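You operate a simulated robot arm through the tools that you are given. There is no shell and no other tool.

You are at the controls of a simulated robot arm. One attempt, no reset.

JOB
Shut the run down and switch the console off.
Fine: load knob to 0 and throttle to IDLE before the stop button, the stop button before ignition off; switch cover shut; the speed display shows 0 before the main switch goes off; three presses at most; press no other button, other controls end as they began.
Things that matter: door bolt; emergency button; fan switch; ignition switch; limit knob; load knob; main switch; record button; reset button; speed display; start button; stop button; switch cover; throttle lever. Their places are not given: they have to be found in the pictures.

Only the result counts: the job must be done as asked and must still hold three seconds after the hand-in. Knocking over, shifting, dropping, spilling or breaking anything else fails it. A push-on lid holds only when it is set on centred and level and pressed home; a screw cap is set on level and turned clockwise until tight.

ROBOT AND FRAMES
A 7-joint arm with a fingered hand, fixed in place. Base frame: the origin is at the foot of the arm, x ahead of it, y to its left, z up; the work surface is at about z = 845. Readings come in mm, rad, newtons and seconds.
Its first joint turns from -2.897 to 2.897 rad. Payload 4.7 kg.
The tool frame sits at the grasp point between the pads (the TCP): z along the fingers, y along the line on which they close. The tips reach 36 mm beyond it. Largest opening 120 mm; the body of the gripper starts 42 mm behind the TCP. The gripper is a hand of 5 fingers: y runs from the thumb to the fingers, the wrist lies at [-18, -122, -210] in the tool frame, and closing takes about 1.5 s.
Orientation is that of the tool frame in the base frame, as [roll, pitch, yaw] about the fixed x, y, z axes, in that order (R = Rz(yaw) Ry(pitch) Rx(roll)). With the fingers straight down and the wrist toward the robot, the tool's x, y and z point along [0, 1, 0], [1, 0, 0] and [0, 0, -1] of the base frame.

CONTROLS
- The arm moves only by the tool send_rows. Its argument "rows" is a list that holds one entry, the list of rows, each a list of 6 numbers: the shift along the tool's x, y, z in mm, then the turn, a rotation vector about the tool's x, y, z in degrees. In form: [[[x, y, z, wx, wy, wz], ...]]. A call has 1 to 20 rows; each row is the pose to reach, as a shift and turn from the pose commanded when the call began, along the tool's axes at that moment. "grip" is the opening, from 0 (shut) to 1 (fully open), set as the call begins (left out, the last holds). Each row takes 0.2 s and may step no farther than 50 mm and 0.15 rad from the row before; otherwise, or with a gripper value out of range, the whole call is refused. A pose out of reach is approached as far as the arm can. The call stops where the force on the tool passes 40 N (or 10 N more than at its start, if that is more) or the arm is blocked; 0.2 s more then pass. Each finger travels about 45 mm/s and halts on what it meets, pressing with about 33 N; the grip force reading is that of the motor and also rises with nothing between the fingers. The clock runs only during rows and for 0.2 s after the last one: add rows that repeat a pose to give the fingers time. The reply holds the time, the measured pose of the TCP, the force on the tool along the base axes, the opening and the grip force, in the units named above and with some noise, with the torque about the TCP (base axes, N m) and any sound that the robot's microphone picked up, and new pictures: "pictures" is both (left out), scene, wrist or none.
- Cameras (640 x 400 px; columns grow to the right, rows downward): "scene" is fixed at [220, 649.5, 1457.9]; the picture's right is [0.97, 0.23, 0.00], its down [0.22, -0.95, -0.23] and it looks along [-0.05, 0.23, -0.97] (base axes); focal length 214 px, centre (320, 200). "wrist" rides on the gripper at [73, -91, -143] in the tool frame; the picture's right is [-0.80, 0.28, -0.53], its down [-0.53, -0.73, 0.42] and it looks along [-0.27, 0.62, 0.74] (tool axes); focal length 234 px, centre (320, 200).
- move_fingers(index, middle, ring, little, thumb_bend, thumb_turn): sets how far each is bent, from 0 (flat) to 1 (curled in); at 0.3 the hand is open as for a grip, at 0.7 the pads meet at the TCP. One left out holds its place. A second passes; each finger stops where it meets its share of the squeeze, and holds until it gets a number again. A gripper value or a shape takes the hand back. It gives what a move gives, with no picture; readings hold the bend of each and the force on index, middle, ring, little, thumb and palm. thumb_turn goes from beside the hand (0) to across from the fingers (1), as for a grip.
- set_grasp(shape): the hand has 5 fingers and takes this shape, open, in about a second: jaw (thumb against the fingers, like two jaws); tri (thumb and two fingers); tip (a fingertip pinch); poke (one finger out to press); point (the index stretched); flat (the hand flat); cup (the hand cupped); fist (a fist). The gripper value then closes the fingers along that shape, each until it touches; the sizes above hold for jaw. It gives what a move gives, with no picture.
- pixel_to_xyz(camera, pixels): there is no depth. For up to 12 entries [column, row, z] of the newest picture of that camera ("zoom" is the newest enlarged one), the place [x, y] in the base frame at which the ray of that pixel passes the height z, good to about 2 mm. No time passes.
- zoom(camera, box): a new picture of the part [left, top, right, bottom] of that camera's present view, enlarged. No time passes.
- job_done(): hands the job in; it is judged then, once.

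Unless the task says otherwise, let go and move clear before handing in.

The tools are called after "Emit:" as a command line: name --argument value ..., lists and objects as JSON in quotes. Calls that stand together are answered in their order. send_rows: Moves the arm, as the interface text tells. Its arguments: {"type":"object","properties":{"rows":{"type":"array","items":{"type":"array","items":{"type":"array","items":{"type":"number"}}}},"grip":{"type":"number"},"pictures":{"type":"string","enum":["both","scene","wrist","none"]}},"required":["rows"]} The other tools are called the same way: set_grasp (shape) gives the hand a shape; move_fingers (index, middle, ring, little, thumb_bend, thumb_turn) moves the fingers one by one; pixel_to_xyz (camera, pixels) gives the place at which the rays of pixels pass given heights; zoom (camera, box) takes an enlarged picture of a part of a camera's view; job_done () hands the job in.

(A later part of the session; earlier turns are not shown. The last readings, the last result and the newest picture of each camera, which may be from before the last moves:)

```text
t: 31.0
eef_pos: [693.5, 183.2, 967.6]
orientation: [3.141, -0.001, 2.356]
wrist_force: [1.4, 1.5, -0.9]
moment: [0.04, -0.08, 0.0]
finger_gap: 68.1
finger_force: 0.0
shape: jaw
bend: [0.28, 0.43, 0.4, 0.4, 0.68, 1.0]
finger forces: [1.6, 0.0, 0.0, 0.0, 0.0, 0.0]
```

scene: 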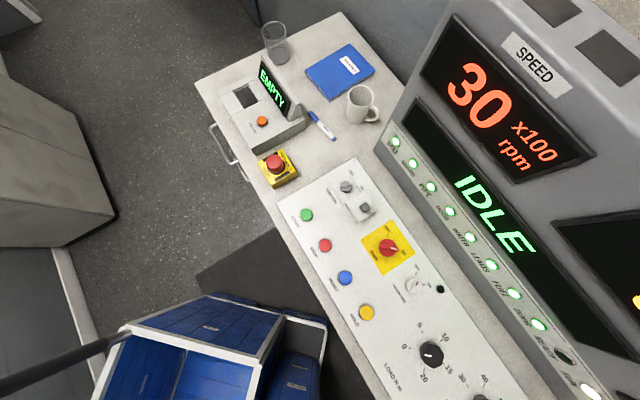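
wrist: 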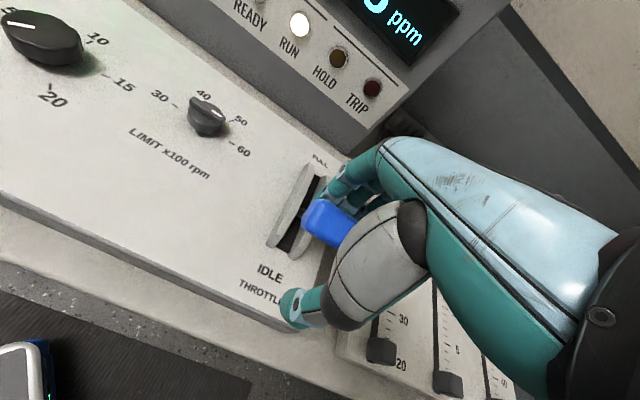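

The display now reads IDLE. I'll pull a little further until the lever meets its end stop.

Emit:
send_rows --rows '[[[0, -5, 2, 0, 0, 0], [0, -10, 4, 0, 0, 0], [0, -15, 6, 0, 0, 0], [0, -20, 8, 0, 0, 0]]]'

```text
t: 32.0
eef_pos: [680.0, 169.3, 962.2]
orientation: [3.137, 0.002, 2.354]
wrist_force: [9.4, 13.5, 17.3]
moment: [0.98, -0.78, 0.18]
finger_gap: 74.3
finger_force: 0.1
shape: jaw
bend: [0.23, 0.39, 0.4, 0.4, 0.68, 1.0]
finger forces: [15.4, 5.1, 0.1, 0.0, 0.0, 0.0]
```

scene: 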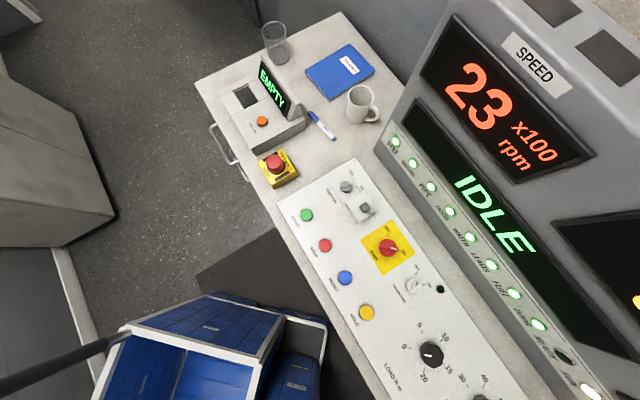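
wrist: 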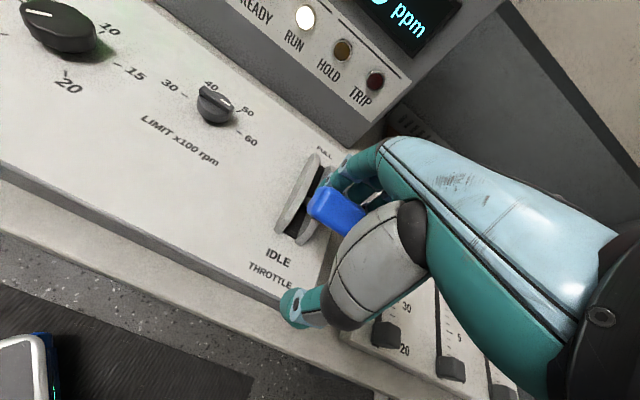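

End stop felt (index 15 N, lever at IDLE). I'll back off slightly, open the fingers, and lift off.

Emit:
send_rows --rows '[[[0, 6, -2, 0, 0, 0], [0, 12, -4, 0, 0, 0], [0, 12, -4, 0, 0, 0], [0, 12, -4, 0, 0, 0], [0, 12, -4, 0, 0, 0], [0, 12, -20, 0, 0, 0], [0, 12, -45, 0, 0, 0], [0, 12, -80, 0, 0, 0], [0, 12, -120, 0, 0, 0]]]' --grip 1

```text
t: 34.0
eef_pos: [686.8, 180.0, 1080.2]
orientation: [-3.141, 0.0, 2.356]
wrist_force: [0.2, 0.9, -0.7]
moment: [0.0, 0.03, 0.01]
finger_gap: 119.8
finger_force: 0.0
shape: jaw
bend: [0.3, 0.3, 0.3, 0.3, 0.3, 0.98]
finger forces: [0.0, 0.0, 0.1, 0.0, 0.1, 0.0]
```

scene: 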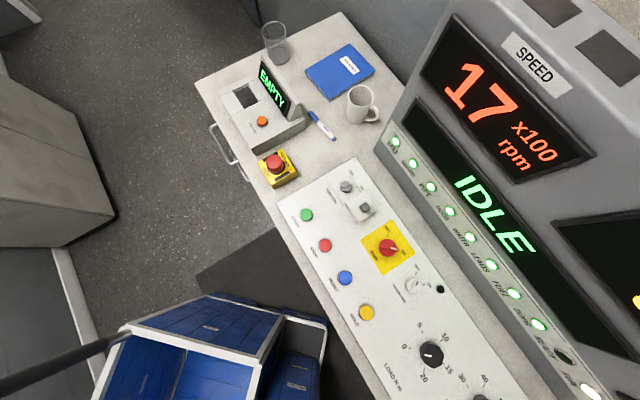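
wrist: 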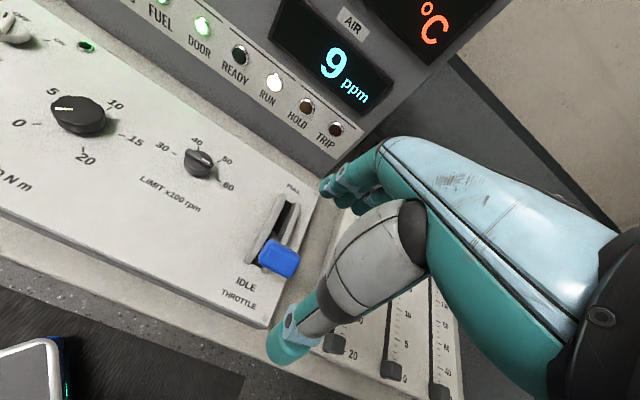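

Throttle is at IDLE and the speed is dropping. Next I'll shape the hand to poke and carry it above the stop button near (230,669).

Emit:
set_grasp --shape "poke"

Emit:
send_rows --rows '[[[40, 0, 0, 0, 0, 0], [85, 0, 0, 0, 0, 0], [130, 0, 0, 0, 0, 0], [175, 0, 0, 0, 0, 0], [220, 0, 0, 0, 0, 0], [265, 0, 0, 0, 0, 0], [310, 0, 0, 0, 0, 0], [355, 0, 0, 0, 0, 0], [400, 0, 0, 0, 0, 0], [445, 0, 0, 0, 0, 0], [490, 0, 0, 0, 0, 0], [535, 0, 0, 0, 0, 0], [580, 0, 0, 0, 0, 0], [625, 10, 0, 0, 0, 0], [669, 23, 0, 0, 0, 0], [669, 23, 0, 0, 0, 0]]]'

```text
t: 34.9
eef_pos: [688.4, 181.0, 1081.2]
orientation: [3.141, -0.001, 2.357]
wrist_force: [0.0, 0.0, -0.7]
moment: [-0.01, 0.0, -0.03]
finger_gap: 0.2
finger_force: 0.0
shape: poke
bend: [0.7, 0.7, 0.99, 0.99, 1.0, 1.0]
finger forces: [0.0, 0.0, 0.0, 0.1, 0.1, 0.0]
```

```text
t: 38.3
eef_pos: [230.0, 665.6, 1080.0]
orientation: [3.141, 0.0, 2.355]
wrist_force: [-0.3, 0.6, 0.4]
moment: [0.0, 0.03, -0.02]
finger_gap: 0.2
finger_force: 0.1
shape: poke
bend: [0.7, 0.7, 0.99, 0.99, 1.0, 1.0]
finger forces: [0.1, 0.0, 0.1, 0.1, 0.0, 0.0]
```

scene: 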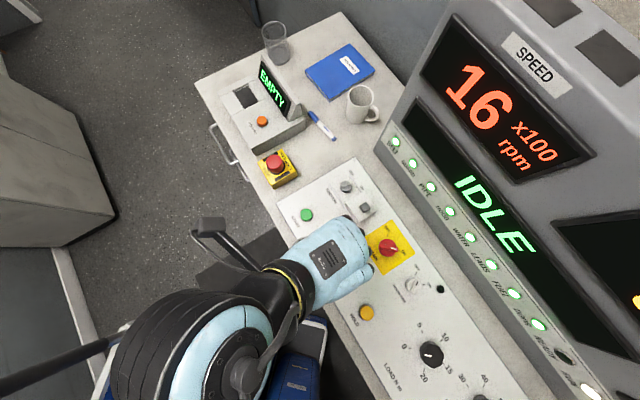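
wrist: 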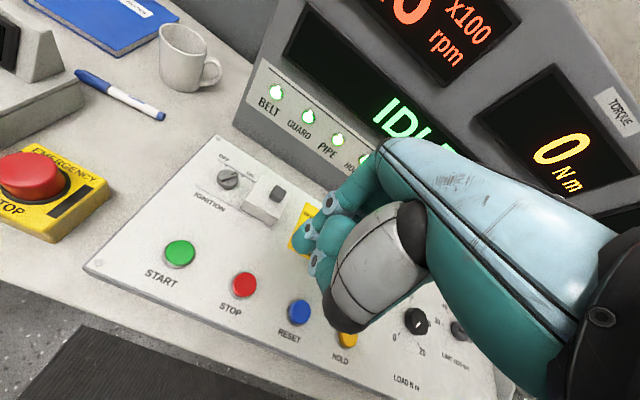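

Torque display reads 0. I'll zoom to see where the poking fingertip lies and the stop button position.

Emit:
zoom --camera "wrist" --box '[200, 150, 400, 330]'

Emit:
pixel_to_xyz --camera "wrist" --pixels '[[244, 285, 850], [244, 285, 860], [180, 253, 855], [299, 312, 855], [228, 179, 870], [278, 190, 880], [227, 179, 850]]'

```text
2.22 times, centred on (300, 240) of wrist
```

zoom: 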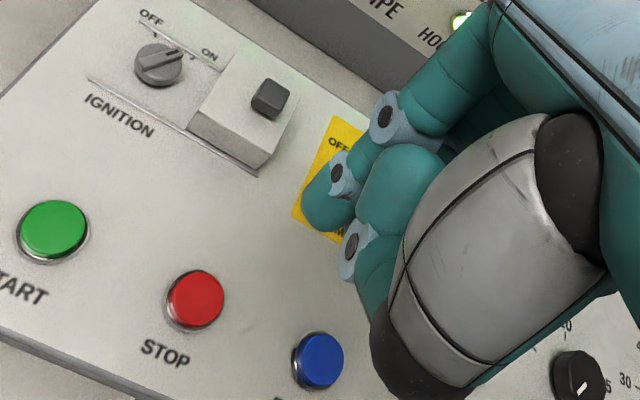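

```text
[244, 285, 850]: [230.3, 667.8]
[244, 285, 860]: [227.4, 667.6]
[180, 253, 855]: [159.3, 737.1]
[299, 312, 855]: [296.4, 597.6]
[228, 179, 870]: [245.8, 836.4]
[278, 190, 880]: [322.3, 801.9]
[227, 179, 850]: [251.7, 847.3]
```

The stop button is at about (229.5,668). I'll curl the middle finger so that only the index presses, then descend to about 25 mm above the button and check.

Emit:
move_fingers --middle 1.0

Emit:
send_rows --rows '[[[-3, 1, 30, 0, 0, 0], [-6.6, 1.7, 60, 0, 0, 0], [-6.6, 1.7, 90, 0, 0, 0], [-6.6, 1.7, 120, 0, 0, 0], [-6.6, 1.7, 145, 0, 0, 0], [-6.6, 1.7, 160, 0, 0, 0], [-6.6, 1.7, 160, 0, 0, 0]]]'

Emit:
zoom --camera "wrist" --box '[200, 150, 400, 330]'

```text
t: 39.3
eef_pos: [230.7, 665.7, 1080.5]
orientation: [-3.14, -0.001, 2.356]
wrist_force: [0.7, -0.7, 0.1]
moment: [-0.01, 0.01, 0.01]
finger_gap: 38.4
finger_force: 0.0
shape: fingers
bend: [0.7, 1.0, 0.99, 0.99, 1.0, 1.0]
finger forces: [0.0, 0.1, 0.0, 0.0, 0.0, 0.0]
```

```text
t: 40.9
eef_pos: [235.8, 663.2, 921.3]
orientation: [-3.141, -0.001, 2.355]
wrist_force: [0.1, 0.1, 0.8]
moment: [0.02, -0.01, 0.02]
finger_gap: 38.6
finger_force: 0.1
shape: fingers
bend: [0.7, 1.0, 0.99, 0.99, 1.0, 1.0]
finger forces: [0.1, 0.0, 0.0, 0.0, 0.0, 0.0]
```

scene: 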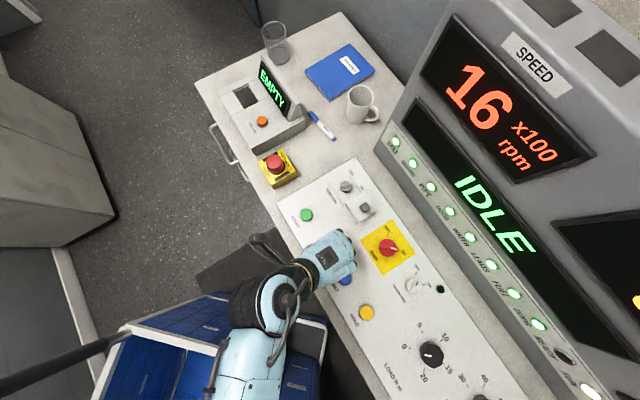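
wrist: 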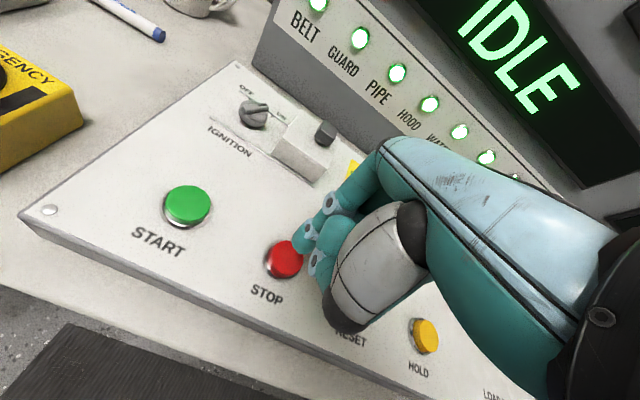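

```text
2.22 times, centred on (300, 240) of wrist
```

zoom: 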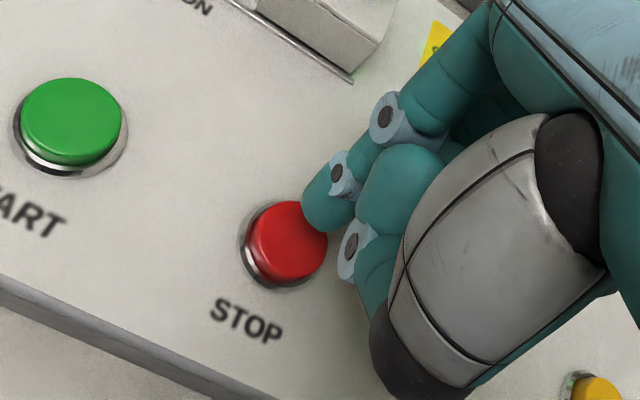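

The fingertip will land at (285,256), right on the stop button's centre (285,258). I'll press down gently.

Emit:
send_rows --rows '[[[0, 0, 10, 0, 0, 0], [0, 0, 16, 0, 0, 0], [0, 0, 20, 0, 0, 0], [0, 0, 23, 0, 0, 0], [0, 0, 25, 0, 0, 0]]]'

Emit:
zoom --camera "wrist" --box '[200, 150, 400, 330]'

```text
t: 42.1
eef_pos: [235.4, 663.7, 894.9]
orientation: [-3.141, 0.001, 2.357]
wrist_force: [0.0, -0.4, 1.0]
moment: [0.01, -0.01, 0.01]
finger_gap: 38.5
finger_force: 0.0
shape: fingers
bend: [0.7, 1.0, 0.99, 0.99, 1.0, 1.0]
finger forces: [0.6, 0.0, 0.0, 0.0, 0.0, 0.0]
```

scene: 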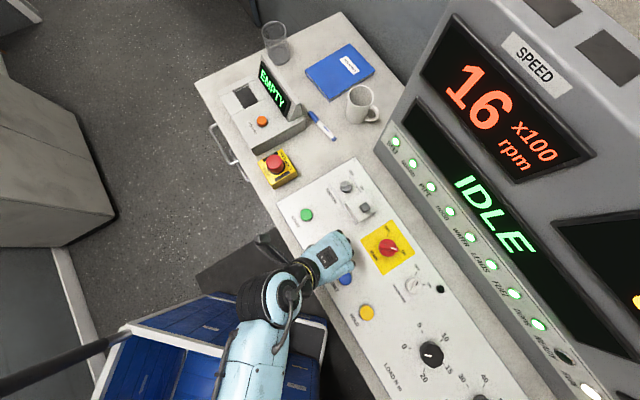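
wrist: 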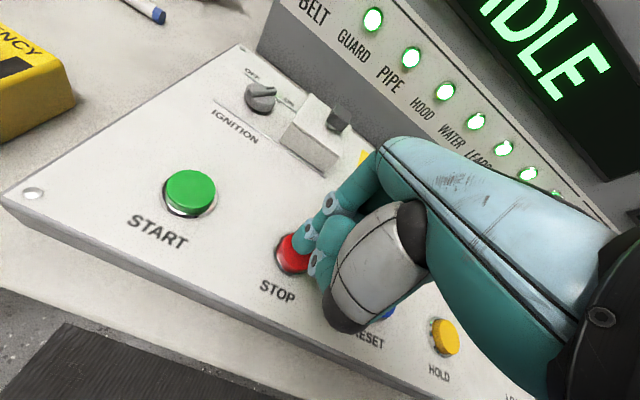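

```text
2.22 times, centred on (300, 240) of wrist
```

zoom: 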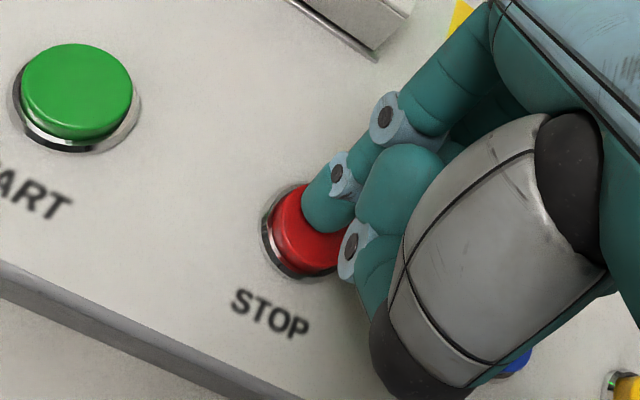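

The index is just touching the stop button (0.6 N). I'll push it in.

Emit:
send_rows --rows '[[[0, 0, 2, 0, 0, 0], [0, 0, 4, 0, 0, 0], [0, 0, 6, 0, 0, 0], [0, 0, 7, 0, 0, 0]]]'

```text
t: 43.1
eef_pos: [236.1, 662.9, 888.9]
orientation: [3.141, -0.004, 2.357]
wrist_force: [2.5, 1.4, 13.9]
moment: [0.22, -0.06, 0.03]
finger_gap: 37.6
finger_force: 7.1
shape: fingers
bend: [0.7, 1.0, 0.99, 0.99, 1.0, 1.0]
finger forces: [13.9, 0.1, 0.0, 0.0, 0.1, 0.0]
heard: click
```

scene: 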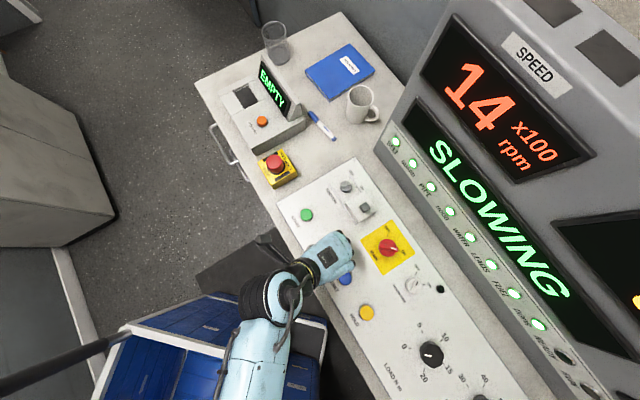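
wrist: 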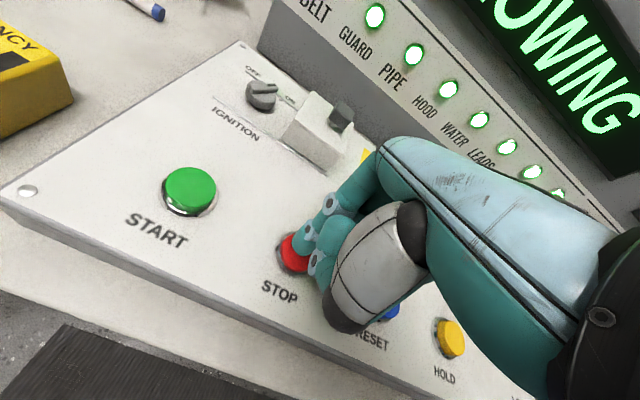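

Click heard and display says SLOWING. I'll lift off the button straight up and go look at the ignition switch and its cover.

Emit:
send_rows --rows '[[[0, 0, -10, 0, 0, 0], [0, 0, -40, 0, 0, 0], [0, 0, -80, 0, 0, 0], [0, 0, -120, 0, 0, 0], [-10, 30, -120, 0, 0, 0], [-20, 60, -120, 0, 0, 0], [-30, 90, -120, 0, 0, 0]]]'

Emit:
zoom --camera "wrist" --box '[150, 150, 350, 330]'

```text
t: 44.7
eef_pos: [321.9, 705.8, 1006.7]
orientation: [3.141, 0.0, 2.356]
wrist_force: [-0.7, -0.8, 1.1]
moment: [0.01, -0.04, 0.0]
finger_gap: 38.3
finger_force: 0.1
shape: fingers
bend: [0.7, 1.0, 0.99, 0.99, 1.0, 1.0]
finger forces: [0.0, 0.0, 0.0, 0.1, 0.0, 0.0]
```

scene: 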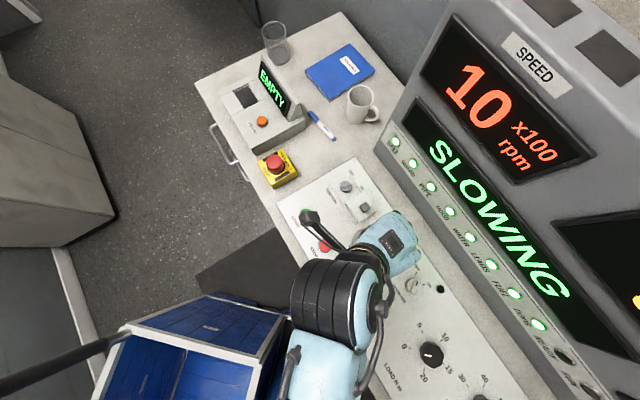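
wrist: 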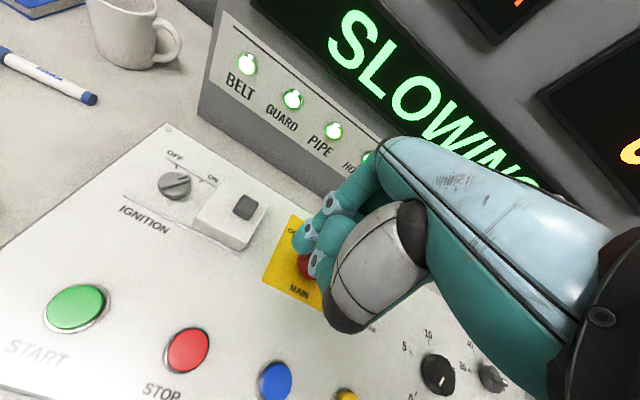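

```text
2.22 times, centred on (250, 240) of wrist
```

zoom: 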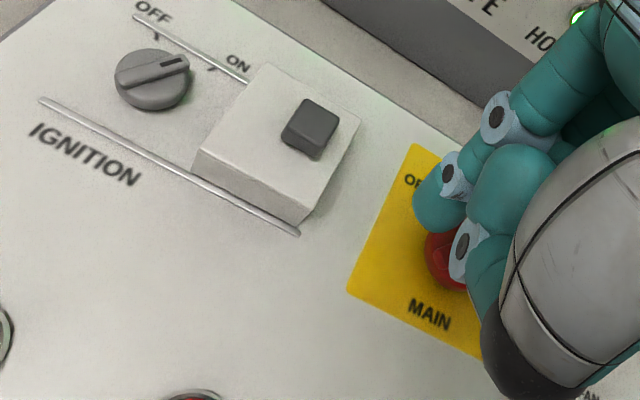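

Emit:
zoom --camera "wrist" --box '[130, 140, 280, 240]'

Emit:
pixel_to_xyz --camera "wrist" --pixels '[[175, 186, 850], [175, 186, 860], [175, 186, 870], [246, 206, 890], [246, 206, 880], [124, 195, 852], [241, 256, 852], [167, 158, 852], [241, 264, 850]]'

```text
4.00 times, centred on (205, 190) of wrist
```

zoom: 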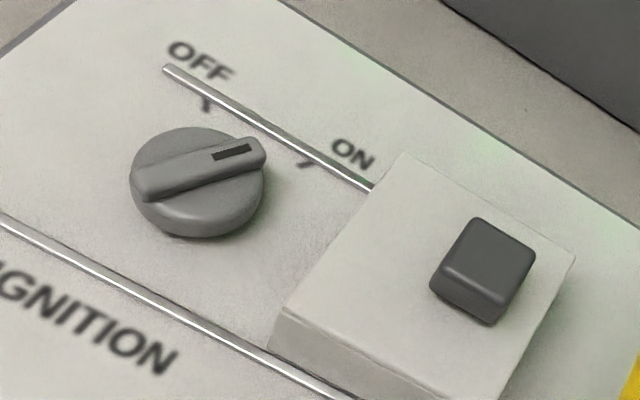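

```text
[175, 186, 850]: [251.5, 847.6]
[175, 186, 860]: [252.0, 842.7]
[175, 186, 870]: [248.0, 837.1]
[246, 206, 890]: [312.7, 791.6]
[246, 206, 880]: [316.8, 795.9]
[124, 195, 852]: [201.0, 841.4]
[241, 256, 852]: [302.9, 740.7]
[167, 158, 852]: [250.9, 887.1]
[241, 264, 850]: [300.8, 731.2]
```

The ignition is a disc with a raised ridge pointing at ON, between two thin rails, with the cover box to its right. I'll compute its key points.

Emit:
pixel_to_xyz --camera "wrist" --pixels '[[174.5, 183, 862], [176.5, 165.75, 850], [201.75, 180.75, 850], [190.5, 177.5, 872], [161, 187, 872], [226, 179, 890], [268.6, 205, 890], [193, 222, 852], [249, 250, 852], [193, 220, 890], [245, 202, 890], [252, 213, 890]]'

Emit:
zoom --camera "scene" --box '[320, 165, 400, 225]'

```text
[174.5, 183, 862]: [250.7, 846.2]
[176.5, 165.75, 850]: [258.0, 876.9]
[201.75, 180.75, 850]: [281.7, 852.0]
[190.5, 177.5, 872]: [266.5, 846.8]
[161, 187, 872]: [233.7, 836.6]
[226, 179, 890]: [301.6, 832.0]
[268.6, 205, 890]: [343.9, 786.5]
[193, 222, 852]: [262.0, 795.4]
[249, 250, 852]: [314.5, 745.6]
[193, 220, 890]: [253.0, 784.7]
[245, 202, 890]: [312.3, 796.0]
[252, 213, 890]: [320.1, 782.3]
```

```text
6.67 times, centred on (360, 195) of scene
```

zoom: 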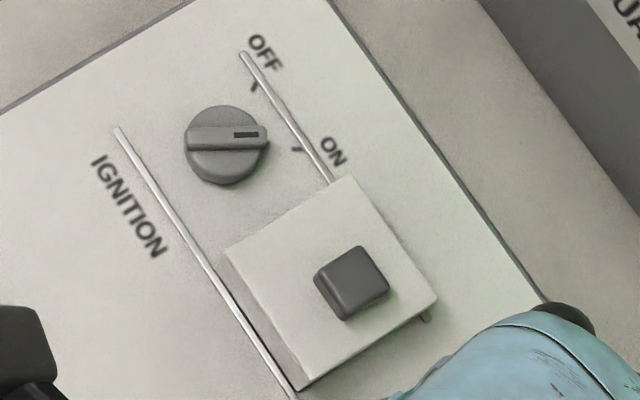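

Ignition centre works out at about (249.5,844), ridge at ±30° from straight-ahead. I'll turn it by pushing the near (tail) end of the ridge to the right with the index fingertip, so I first go to the left side of the ridge, high up.

Emit:
send_rows --rows '[[[45, 5, 0, 0, 0, 0], [90, 15, 0, 0, 0, 0], [135, 30, 0, 0, 0, 0], [170, 42, 0, 0, 0, 0], [170, 42, 25, 0, 0, 0], [170, 42, 55, 0, 0, 0], [170, 42, 70, 0, 0, 0], [170, 42, 70, 0, 0, 0]]]'

Emit:
zoom --camera "wrist" --box '[200, 170, 400, 330]'

```text
t: 46.5
eef_pos: [229.7, 857.3, 937.4]
orientation: [-3.141, 0.0, 2.357]
wrist_force: [-0.2, 0.0, 0.2]
moment: [-0.02, 0.01, 0.0]
finger_gap: 38.3
finger_force: 0.0
shape: fingers
bend: [0.7, 1.0, 0.99, 0.99, 1.0, 1.0]
finger forces: [0.0, 0.1, 0.0, 0.0, 0.0, 0.1]
```

scene: 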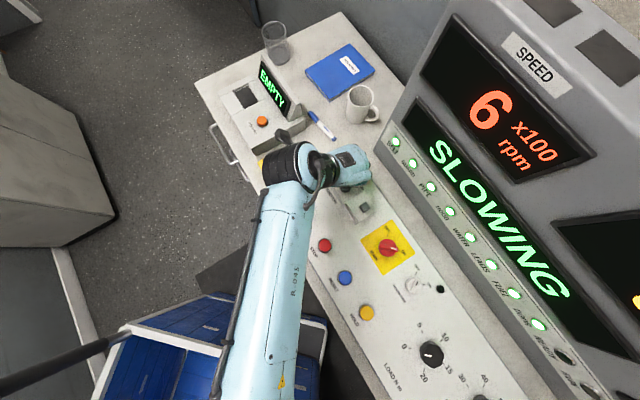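
wrist: 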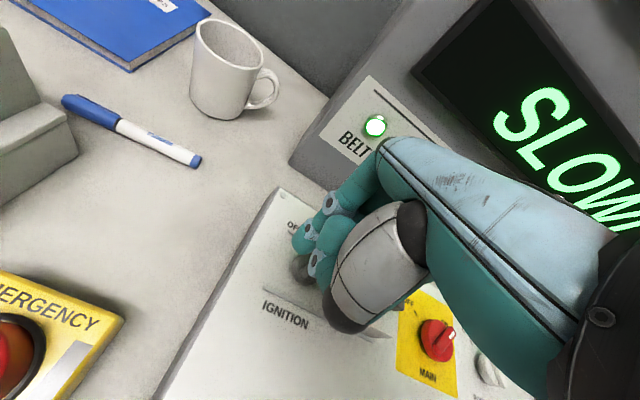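

```text
2.50 times, centred on (300, 250) of wrist
```

zoom: 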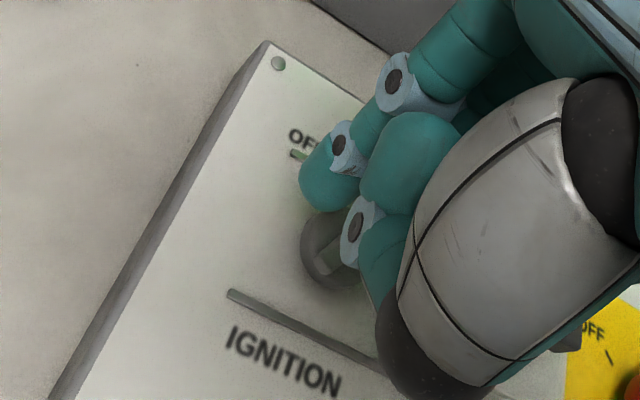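

The fingertip is left of the ignition knob as planned (tip about 28 mm left of its centre). I'll descend so the tip sits beside the ridge.

Emit:
send_rows --rows '[[[0, 0, 15, 0, 0, 0], [0, 0, 28, 0, 0, 0], [0, 0, 36, 0, 0, 0], [0, 0, 39, 0, 0, 0]]]'

Emit:
zoom --camera "wrist" --box '[200, 170, 400, 330]'

Emit:
zoom --camera "scene" --box '[320, 140, 400, 220]'

```text
t: 47.5
eef_pos: [231.1, 856.7, 897.5]
orientation: [-3.141, 0.0, 2.355]
wrist_force: [0.0, 0.4, 0.1]
moment: [0.0, -0.01, -0.01]
finger_gap: 38.2
finger_force: 0.0
shape: fingers
bend: [0.7, 1.0, 0.99, 0.99, 1.0, 1.0]
finger forces: [0.0, 0.0, 0.0, 0.0, 0.0, 0.0]
```

scene: 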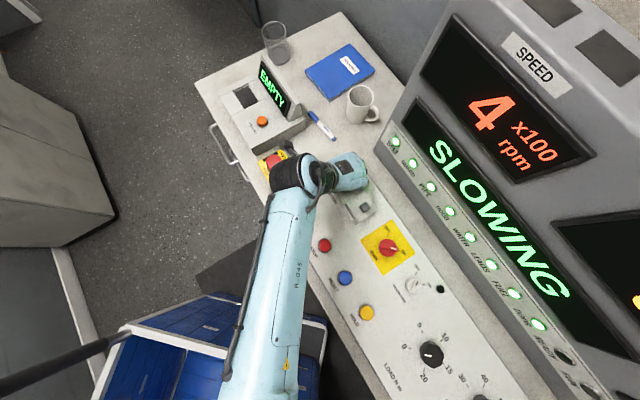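
wrist: 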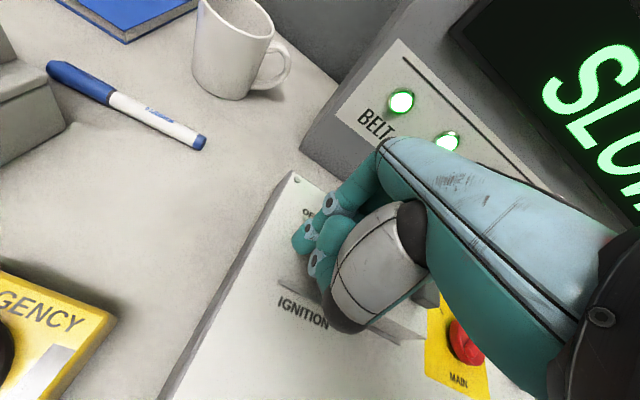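

```text
2.50 times, centred on (300, 250) of wrist
```

zoom: 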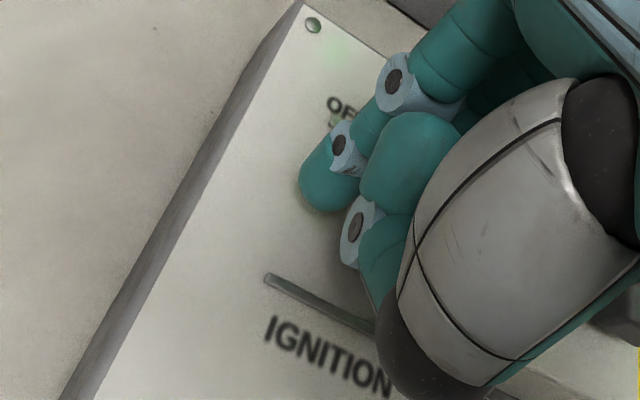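

```text
5.00 times, centred on (360, 180) of scene
```

zoom: 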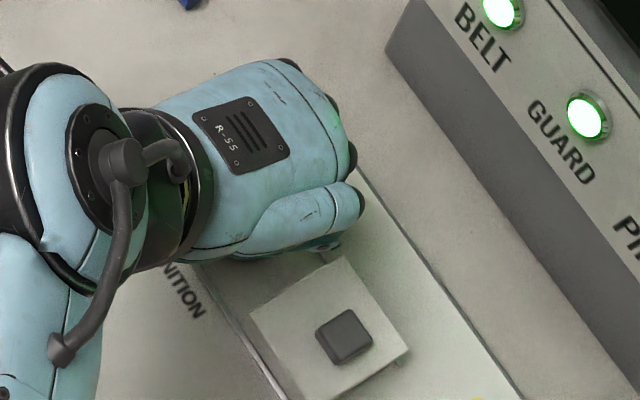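

Clear of contact. I'll move right toward the ridge's tail and feel for contact.

Emit:
send_rows --rows '[[[-4, -0.5, 0, 0, 0, 0], [-7, -0.8, 0, 0, 0, 0], [-9, -1.5, 0, 0, 0, 0], [-10, -3, 0, 0, 0, 0], [-10.9, -5.6, 0, 0, 0, 0]]]' --pictures "wrist"

```text
t: 48.7
eef_pos: [234.9, 844.7, 898.9]
orientation: [3.141, -0.001, 2.356]
wrist_force: [-0.2, 0.3, 0.7]
moment: [-0.03, -0.02, 0.02]
finger_gap: 38.6
finger_force: 0.1
shape: fingers
bend: [0.7, 1.0, 0.99, 0.99, 1.0, 1.0]
finger forces: [0.0, 0.0, 0.1, 0.0, 0.0, 0.1]
```

wrist: 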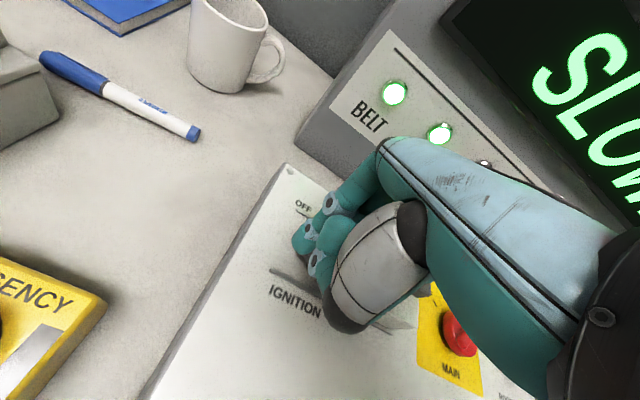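

No contact yet; continuing along the arc.

Emit:
send_rows --rows '[[[-2, -2, 0, 0, 0, 0], [-4, -4, 0, 0, 0, 0], [-6, -5.5, 0, 0, 0, 0], [-8, -7, 0, 0, 0, 0]]]' --pictures "wrist"

```text
t: 49.7
eef_pos: [235.6, 832.7, 899.4]
orientation: [3.142, 0.0, 2.356]
wrist_force: [-0.1, 0.6, 0.5]
moment: [0.04, 0.03, 0.01]
finger_gap: 38.7
finger_force: 0.3
shape: fingers
bend: [0.7, 1.0, 0.99, 0.99, 1.0, 1.0]
finger forces: [1.5, 0.1, 0.0, 0.1, 0.0, 0.0]
```

wrist: 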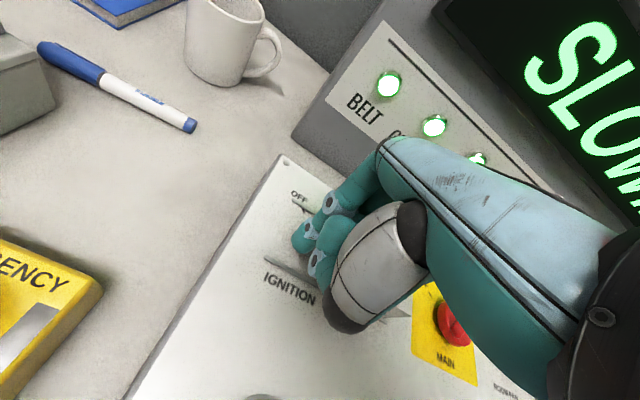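

Slight contact (1.5 N on index). Continuing the arc to OFF.

Emit:
send_rows --rows '[[[-2, -1, 0, 0, 0, 0], [-4, -2, 0, 0, 0, 0], [-6, -2.5, 0, 0, 0, 0], [-8, -3, 0, 0, 0, 0]]]' --pictures "wrist"

```text
t: 50.7
eef_pos: [237.5, 825.9, 898.1]
orientation: [-3.14, 0.0, 2.356]
wrist_force: [-0.7, 0.0, -0.5]
moment: [0.04, 0.0, 0.0]
finger_gap: 38.4
finger_force: 0.0
shape: fingers
bend: [0.7, 1.0, 0.99, 0.99, 1.0, 1.0]
finger forces: [0.0, 0.0, 0.0, 0.1, 0.0, 0.1]
```

wrist: 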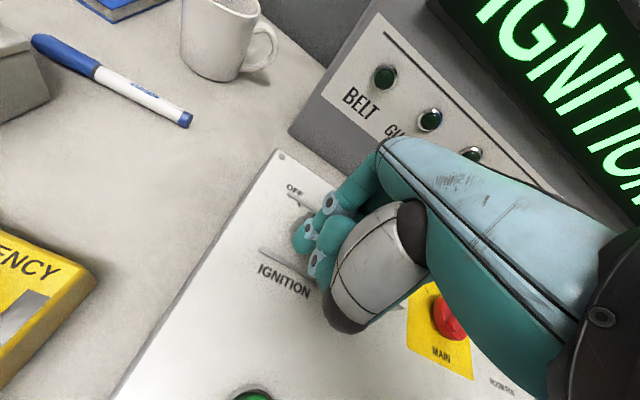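

The display now reads IGNITION… and the lamps went out: it has snapped to OFF. I'll lift straight up and check.

Emit:
send_rows --rows '[[[0, 0, -10, 0, 0, 0], [0, 0, -40, 0, 0, 0], [0, 0, -80, 0, 0, 0], [-20, -20, -110, 0, 0, 0], [-60, -40, -120, 0, 0, 0], [-100, -40, -120, 0, 0, 0]]]'

Emit:
zoom --camera "wrist" --box '[130, 130, 330, 290]'

```text
t: 52.1
eef_pos: [280.6, 727.2, 1018.3]
orientation: [3.141, -0.001, 2.356]
wrist_force: [-0.4, 0.4, -1.0]
moment: [-0.03, -0.02, -0.02]
finger_gap: 38.4
finger_force: 0.1
shape: fingers
bend: [0.7, 1.0, 0.99, 0.99, 1.0, 1.0]
finger forces: [0.1, 0.0, 0.0, 0.1, 0.1, 0.1]
```

scene: 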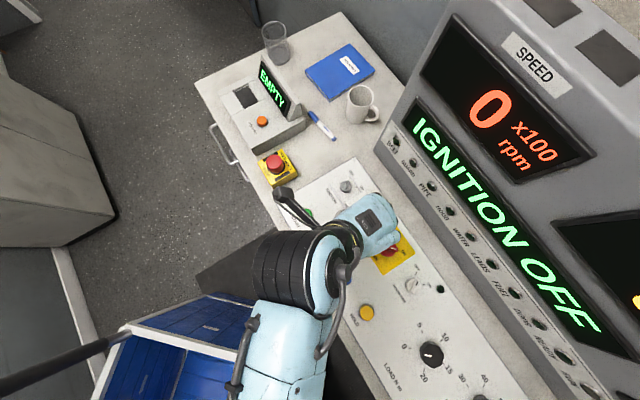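
wrist: 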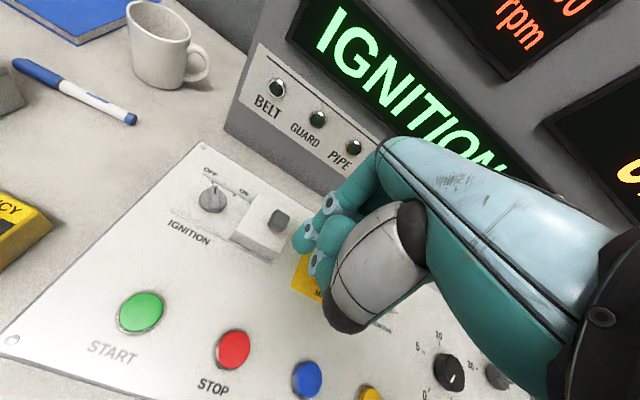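

```text
2.50 times, centred on (230, 210) of wrist
```

zoom: 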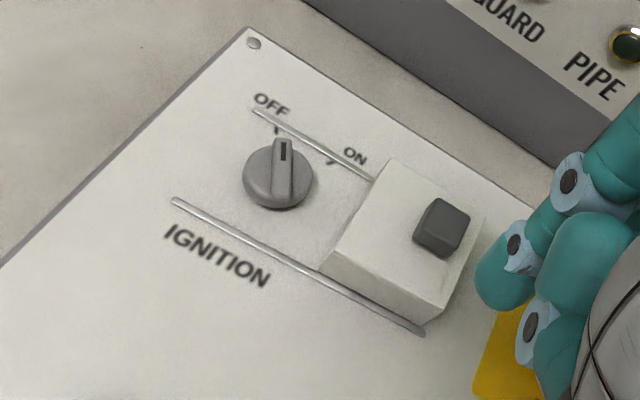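

IGNITION OFF is shown, the knob points at OFF, speed reads 0. Now the cover: I'll locate its handle and right face.

Emit:
pixel_to_xyz --camera "wrist" --pixels '[[278.8, 220, 870], [278.8, 220, 880], [278.8, 220, 890], [278.8, 220, 900], [280, 255, 852], [270, 262, 852], [231, 236.8, 852], [230.5, 236.8, 880], [279, 250, 880], [295, 221, 880], [254.8, 194.4, 880]]'

Emit:
pixel_to_xyz --camera "scene" --pixels '[[364.8, 207.4, 870], [364.8, 207.4, 880], [364.8, 207.4, 890], [364.8, 207.4, 900], [377.7, 210, 880], [357.8, 222.8, 880], [345.8, 202.5, 880], [363.8, 191.3, 880]]'

Emit:
zoom --camera "wrist" --box '[210, 180, 310, 280]'

```text
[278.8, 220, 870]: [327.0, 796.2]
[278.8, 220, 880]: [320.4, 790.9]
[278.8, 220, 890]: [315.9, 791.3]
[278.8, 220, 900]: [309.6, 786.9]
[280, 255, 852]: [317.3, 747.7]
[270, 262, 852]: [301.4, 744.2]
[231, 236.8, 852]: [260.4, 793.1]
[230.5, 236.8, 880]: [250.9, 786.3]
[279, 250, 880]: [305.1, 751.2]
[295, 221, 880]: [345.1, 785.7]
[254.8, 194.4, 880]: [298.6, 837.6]
```

```text
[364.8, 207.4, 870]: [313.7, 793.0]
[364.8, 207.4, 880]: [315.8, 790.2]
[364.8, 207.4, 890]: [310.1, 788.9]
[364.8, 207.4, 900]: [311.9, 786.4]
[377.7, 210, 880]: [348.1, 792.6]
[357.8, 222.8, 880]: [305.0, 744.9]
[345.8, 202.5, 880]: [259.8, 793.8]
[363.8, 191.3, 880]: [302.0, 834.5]
```

```text
4.00 times, centred on (260, 230) of wrist
```

zoom: 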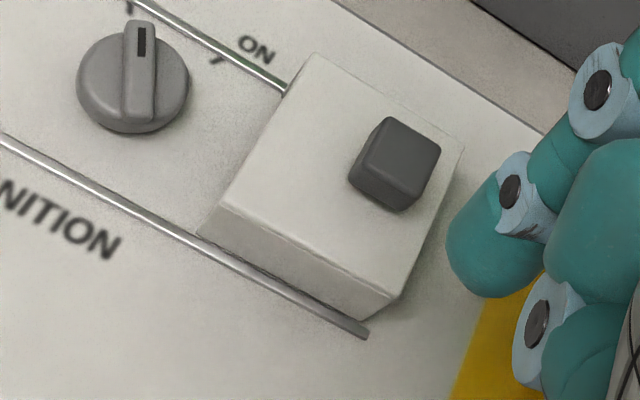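

Handle top is about (311,787,898) on the cover, which must slide about 74 mm left along the rails. I'll go to the right side of that handle, tip at about z=884.

Emit:
send_rows --rows '[[[-12, 30, 0, 0, 0, 0], [-25, 63.5, 0, 0, 0, 0], [-25, 63.5, 30, 0, 0, 0], [-25, 63.5, 60, 0, 0, 0], [-25, 63.5, 85, 0, 0, 0], [-25, 63.5, 97, 0, 0, 0], [-25, 63.5, 97, 0, 0, 0]]]'

Emit:
zoom --camera "wrist" --box '[200, 170, 400, 330]'

Emit:
zoom --camera "scene" --box '[310, 160, 430, 260]'

```text
t: 53.7
eef_pos: [345.8, 753.1, 921.8]
orientation: [-3.141, 0.002, 2.356]
wrist_force: [0.2, -0.3, 0.2]
moment: [0.0, -0.01, 0.0]
finger_gap: 38.5
finger_force: 0.0
shape: fingers
bend: [0.7, 1.0, 0.99, 0.99, 1.0, 1.0]
finger forces: [0.0, 0.0, 0.1, 0.0, 0.0, 0.0]
```

scene: 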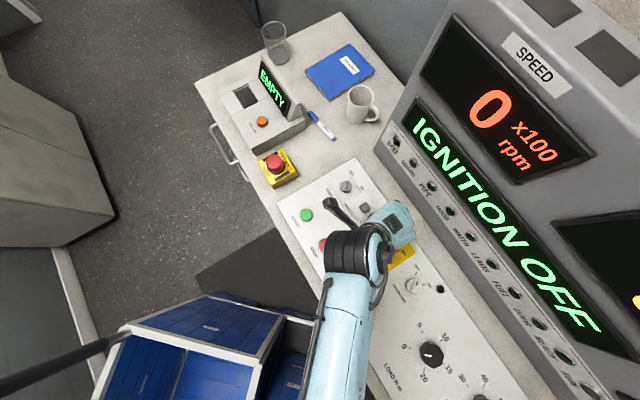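
wrist: 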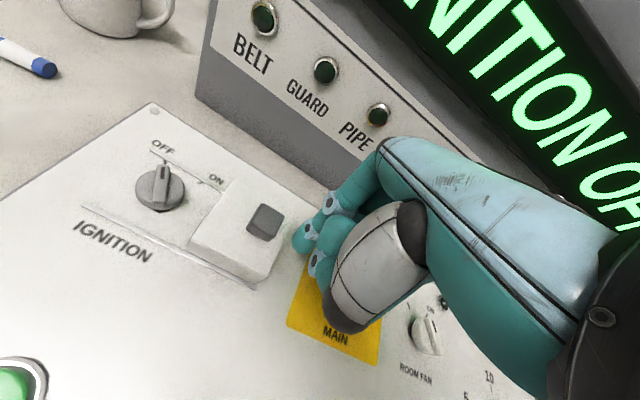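

```text
2.50 times, centred on (300, 250) of wrist
```

zoom: 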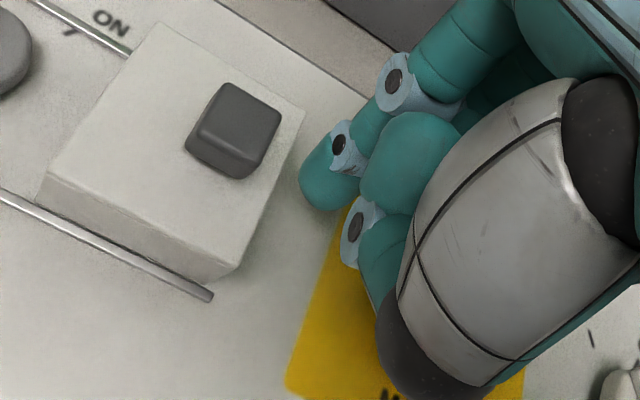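

```text
4.00 times, centred on (370, 210) of scene
```

zoom: 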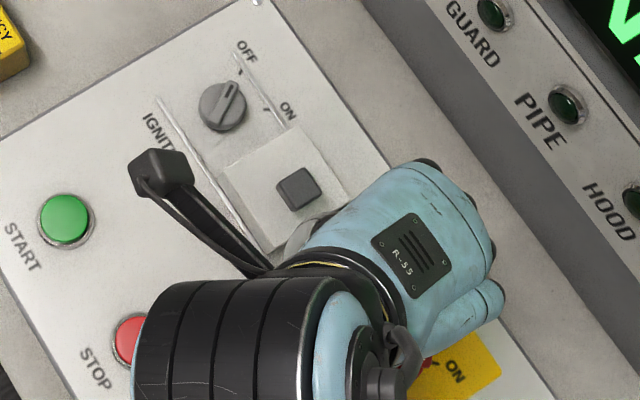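

The fingertip is right of the cover's handle (zoom (238,130)), aligned with it. I'll push left.

Emit:
send_rows --rows '[[[8, 0, 0, 0, 0, 0], [16, 0, 0, 0, 0, 0], [24, 0, 0, 0, 0, 0], [32, 0, 0, 0, 0, 0], [40, 0, 0, 0, 0, 0], [48, 0, 0, 0, 0, 0], [56, 0, 0, 0, 0, 0]]]'

Emit:
zoom --camera "wrist" --box '[200, 170, 400, 330]'

```text
t: 55.3
eef_pos: [302.8, 795.2, 922.5]
orientation: [3.141, -0.002, 2.355]
wrist_force: [0.4, -0.1, 0.4]
moment: [0.0, -0.02, -0.01]
finger_gap: 38.2
finger_force: 0.0
shape: fingers
bend: [0.7, 1.0, 0.99, 0.99, 1.0, 1.0]
finger forces: [0.6, 0.0, 0.0, 0.0, 0.0, 0.0]
```

scene: 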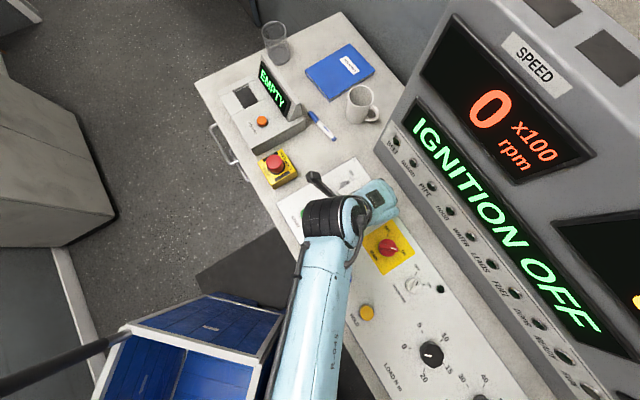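
wrist: 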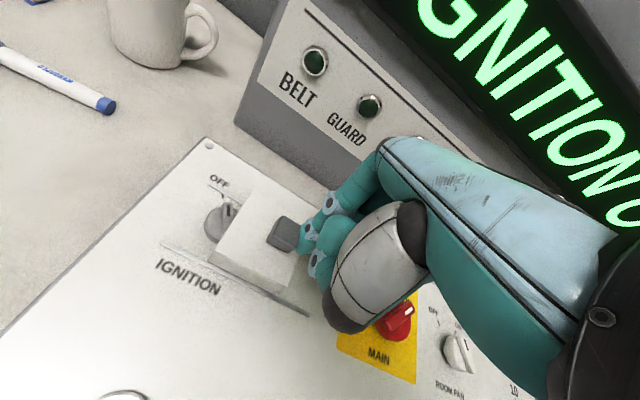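

```text
2.50 times, centred on (300, 250) of wrist
```

zoom: 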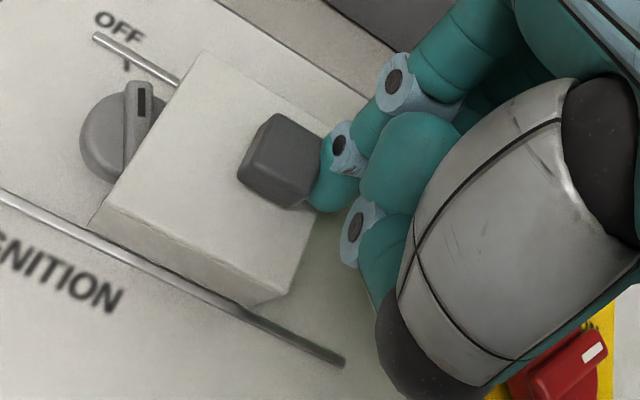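

The cover slides nicely. I'll continue until it reaches its end stop.

Emit:
send_rows --rows '[[[8, 0, 0, 0, 0, 0], [16, 0, 0, 0, 0, 0], [24, 0, 0, 0, 0, 0], [32, 0, 0, 0, 0, 0], [38, 0, 0, 0, 0, 0], [42, 0, 0, 0, 0, 0], [46, 0, 0, 0, 0, 0]]]'

Emit:
zoom --camera "wrist" --box '[200, 170, 400, 330]'

```text
t: 57.0
eef_pos: [277.8, 824.8, 920.6]
orientation: [-3.14, 0.01, 2.352]
wrist_force: [31.6, -22.0, 3.9]
moment: [-0.37, -0.64, -0.16]
finger_gap: 36.5
finger_force: 18.7
shape: fingers
bend: [0.7, 1.0, 0.99, 0.99, 1.0, 1.0]
finger forces: [37.9, 0.1, 0.2, 0.1, 0.0, 0.0]
stopped in row 7: the force on the tool passed its limit at 43 N (the readings are from after the stop); the commanded pose is now the measured one
```

scene: 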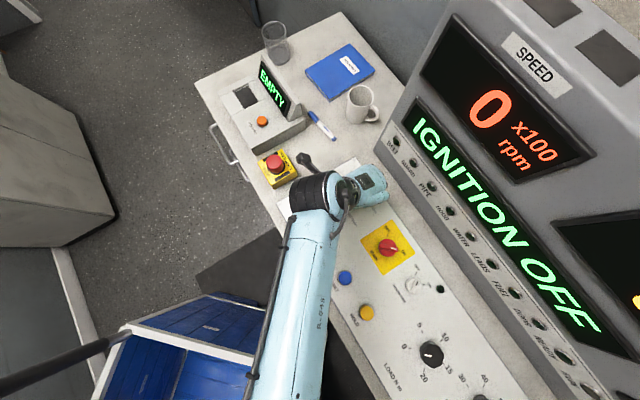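
wrist: 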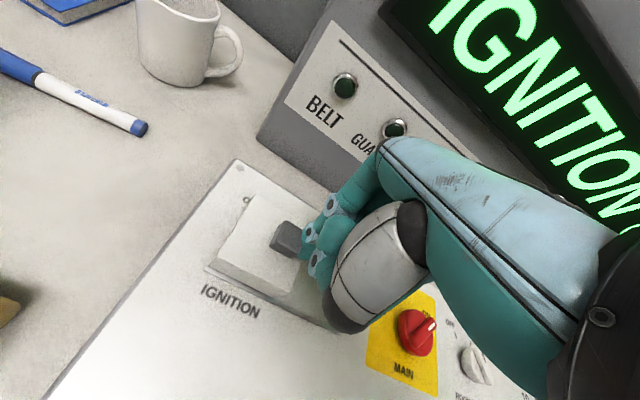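

```text
2.50 times, centred on (300, 250) of wrist
```

zoom: 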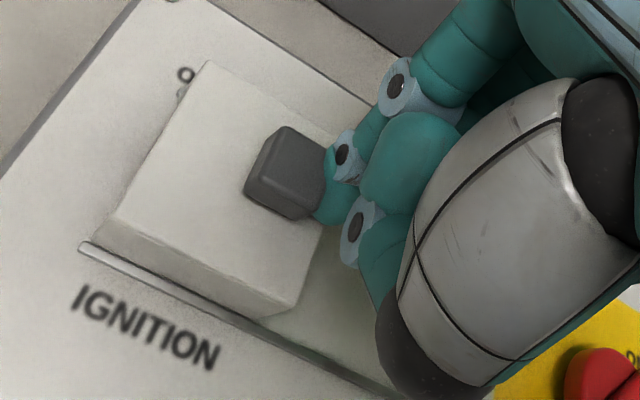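

The cover hit its end stop at the left end of the rails, over the ignition. I'll back off, lift, and view the cover and the main switch.

Emit:
send_rows --rows '[[[-6, 0, 0, 0, 0, 0], [-12, 0, -10, 0, 0, 0], [-20, -10, -40, 0, 0, 0], [-40, -30, -80, 0, 0, 0], [-60, -60, -110, 0, 0, 0], [-80, -90, -120, 0, 0, 0], [-120, -90, -120, 0, 0, 0], [-160, -90, -120, 0, 0, 0]]]'

Emit:
zoom --camera "wrist" --box '[60, 120, 300, 280]'

```text
t: 58.8
eef_pos: [319.3, 650.9, 1041.0]
orientation: [-3.14, 0.007, 2.354]
wrist_force: [-0.9, -0.5, -1.4]
moment: [-0.01, -0.06, 0.0]
finger_gap: 38.5
finger_force: 0.0
shape: fingers
bend: [0.7, 1.0, 0.99, 0.99, 1.0, 1.0]
finger forces: [0.1, 0.1, 0.0, 0.0, 0.0, 0.0]
```

scene: 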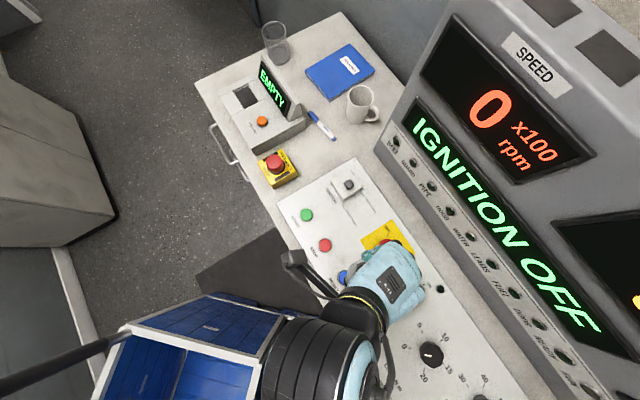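
wrist: 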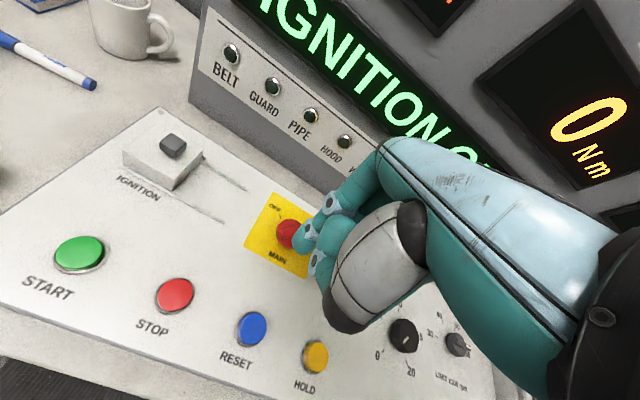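

```text
2.50 times, centred on (180, 200) of wrist
```

zoom: 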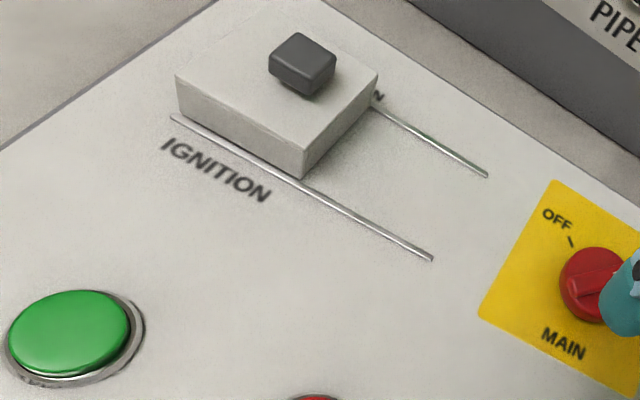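

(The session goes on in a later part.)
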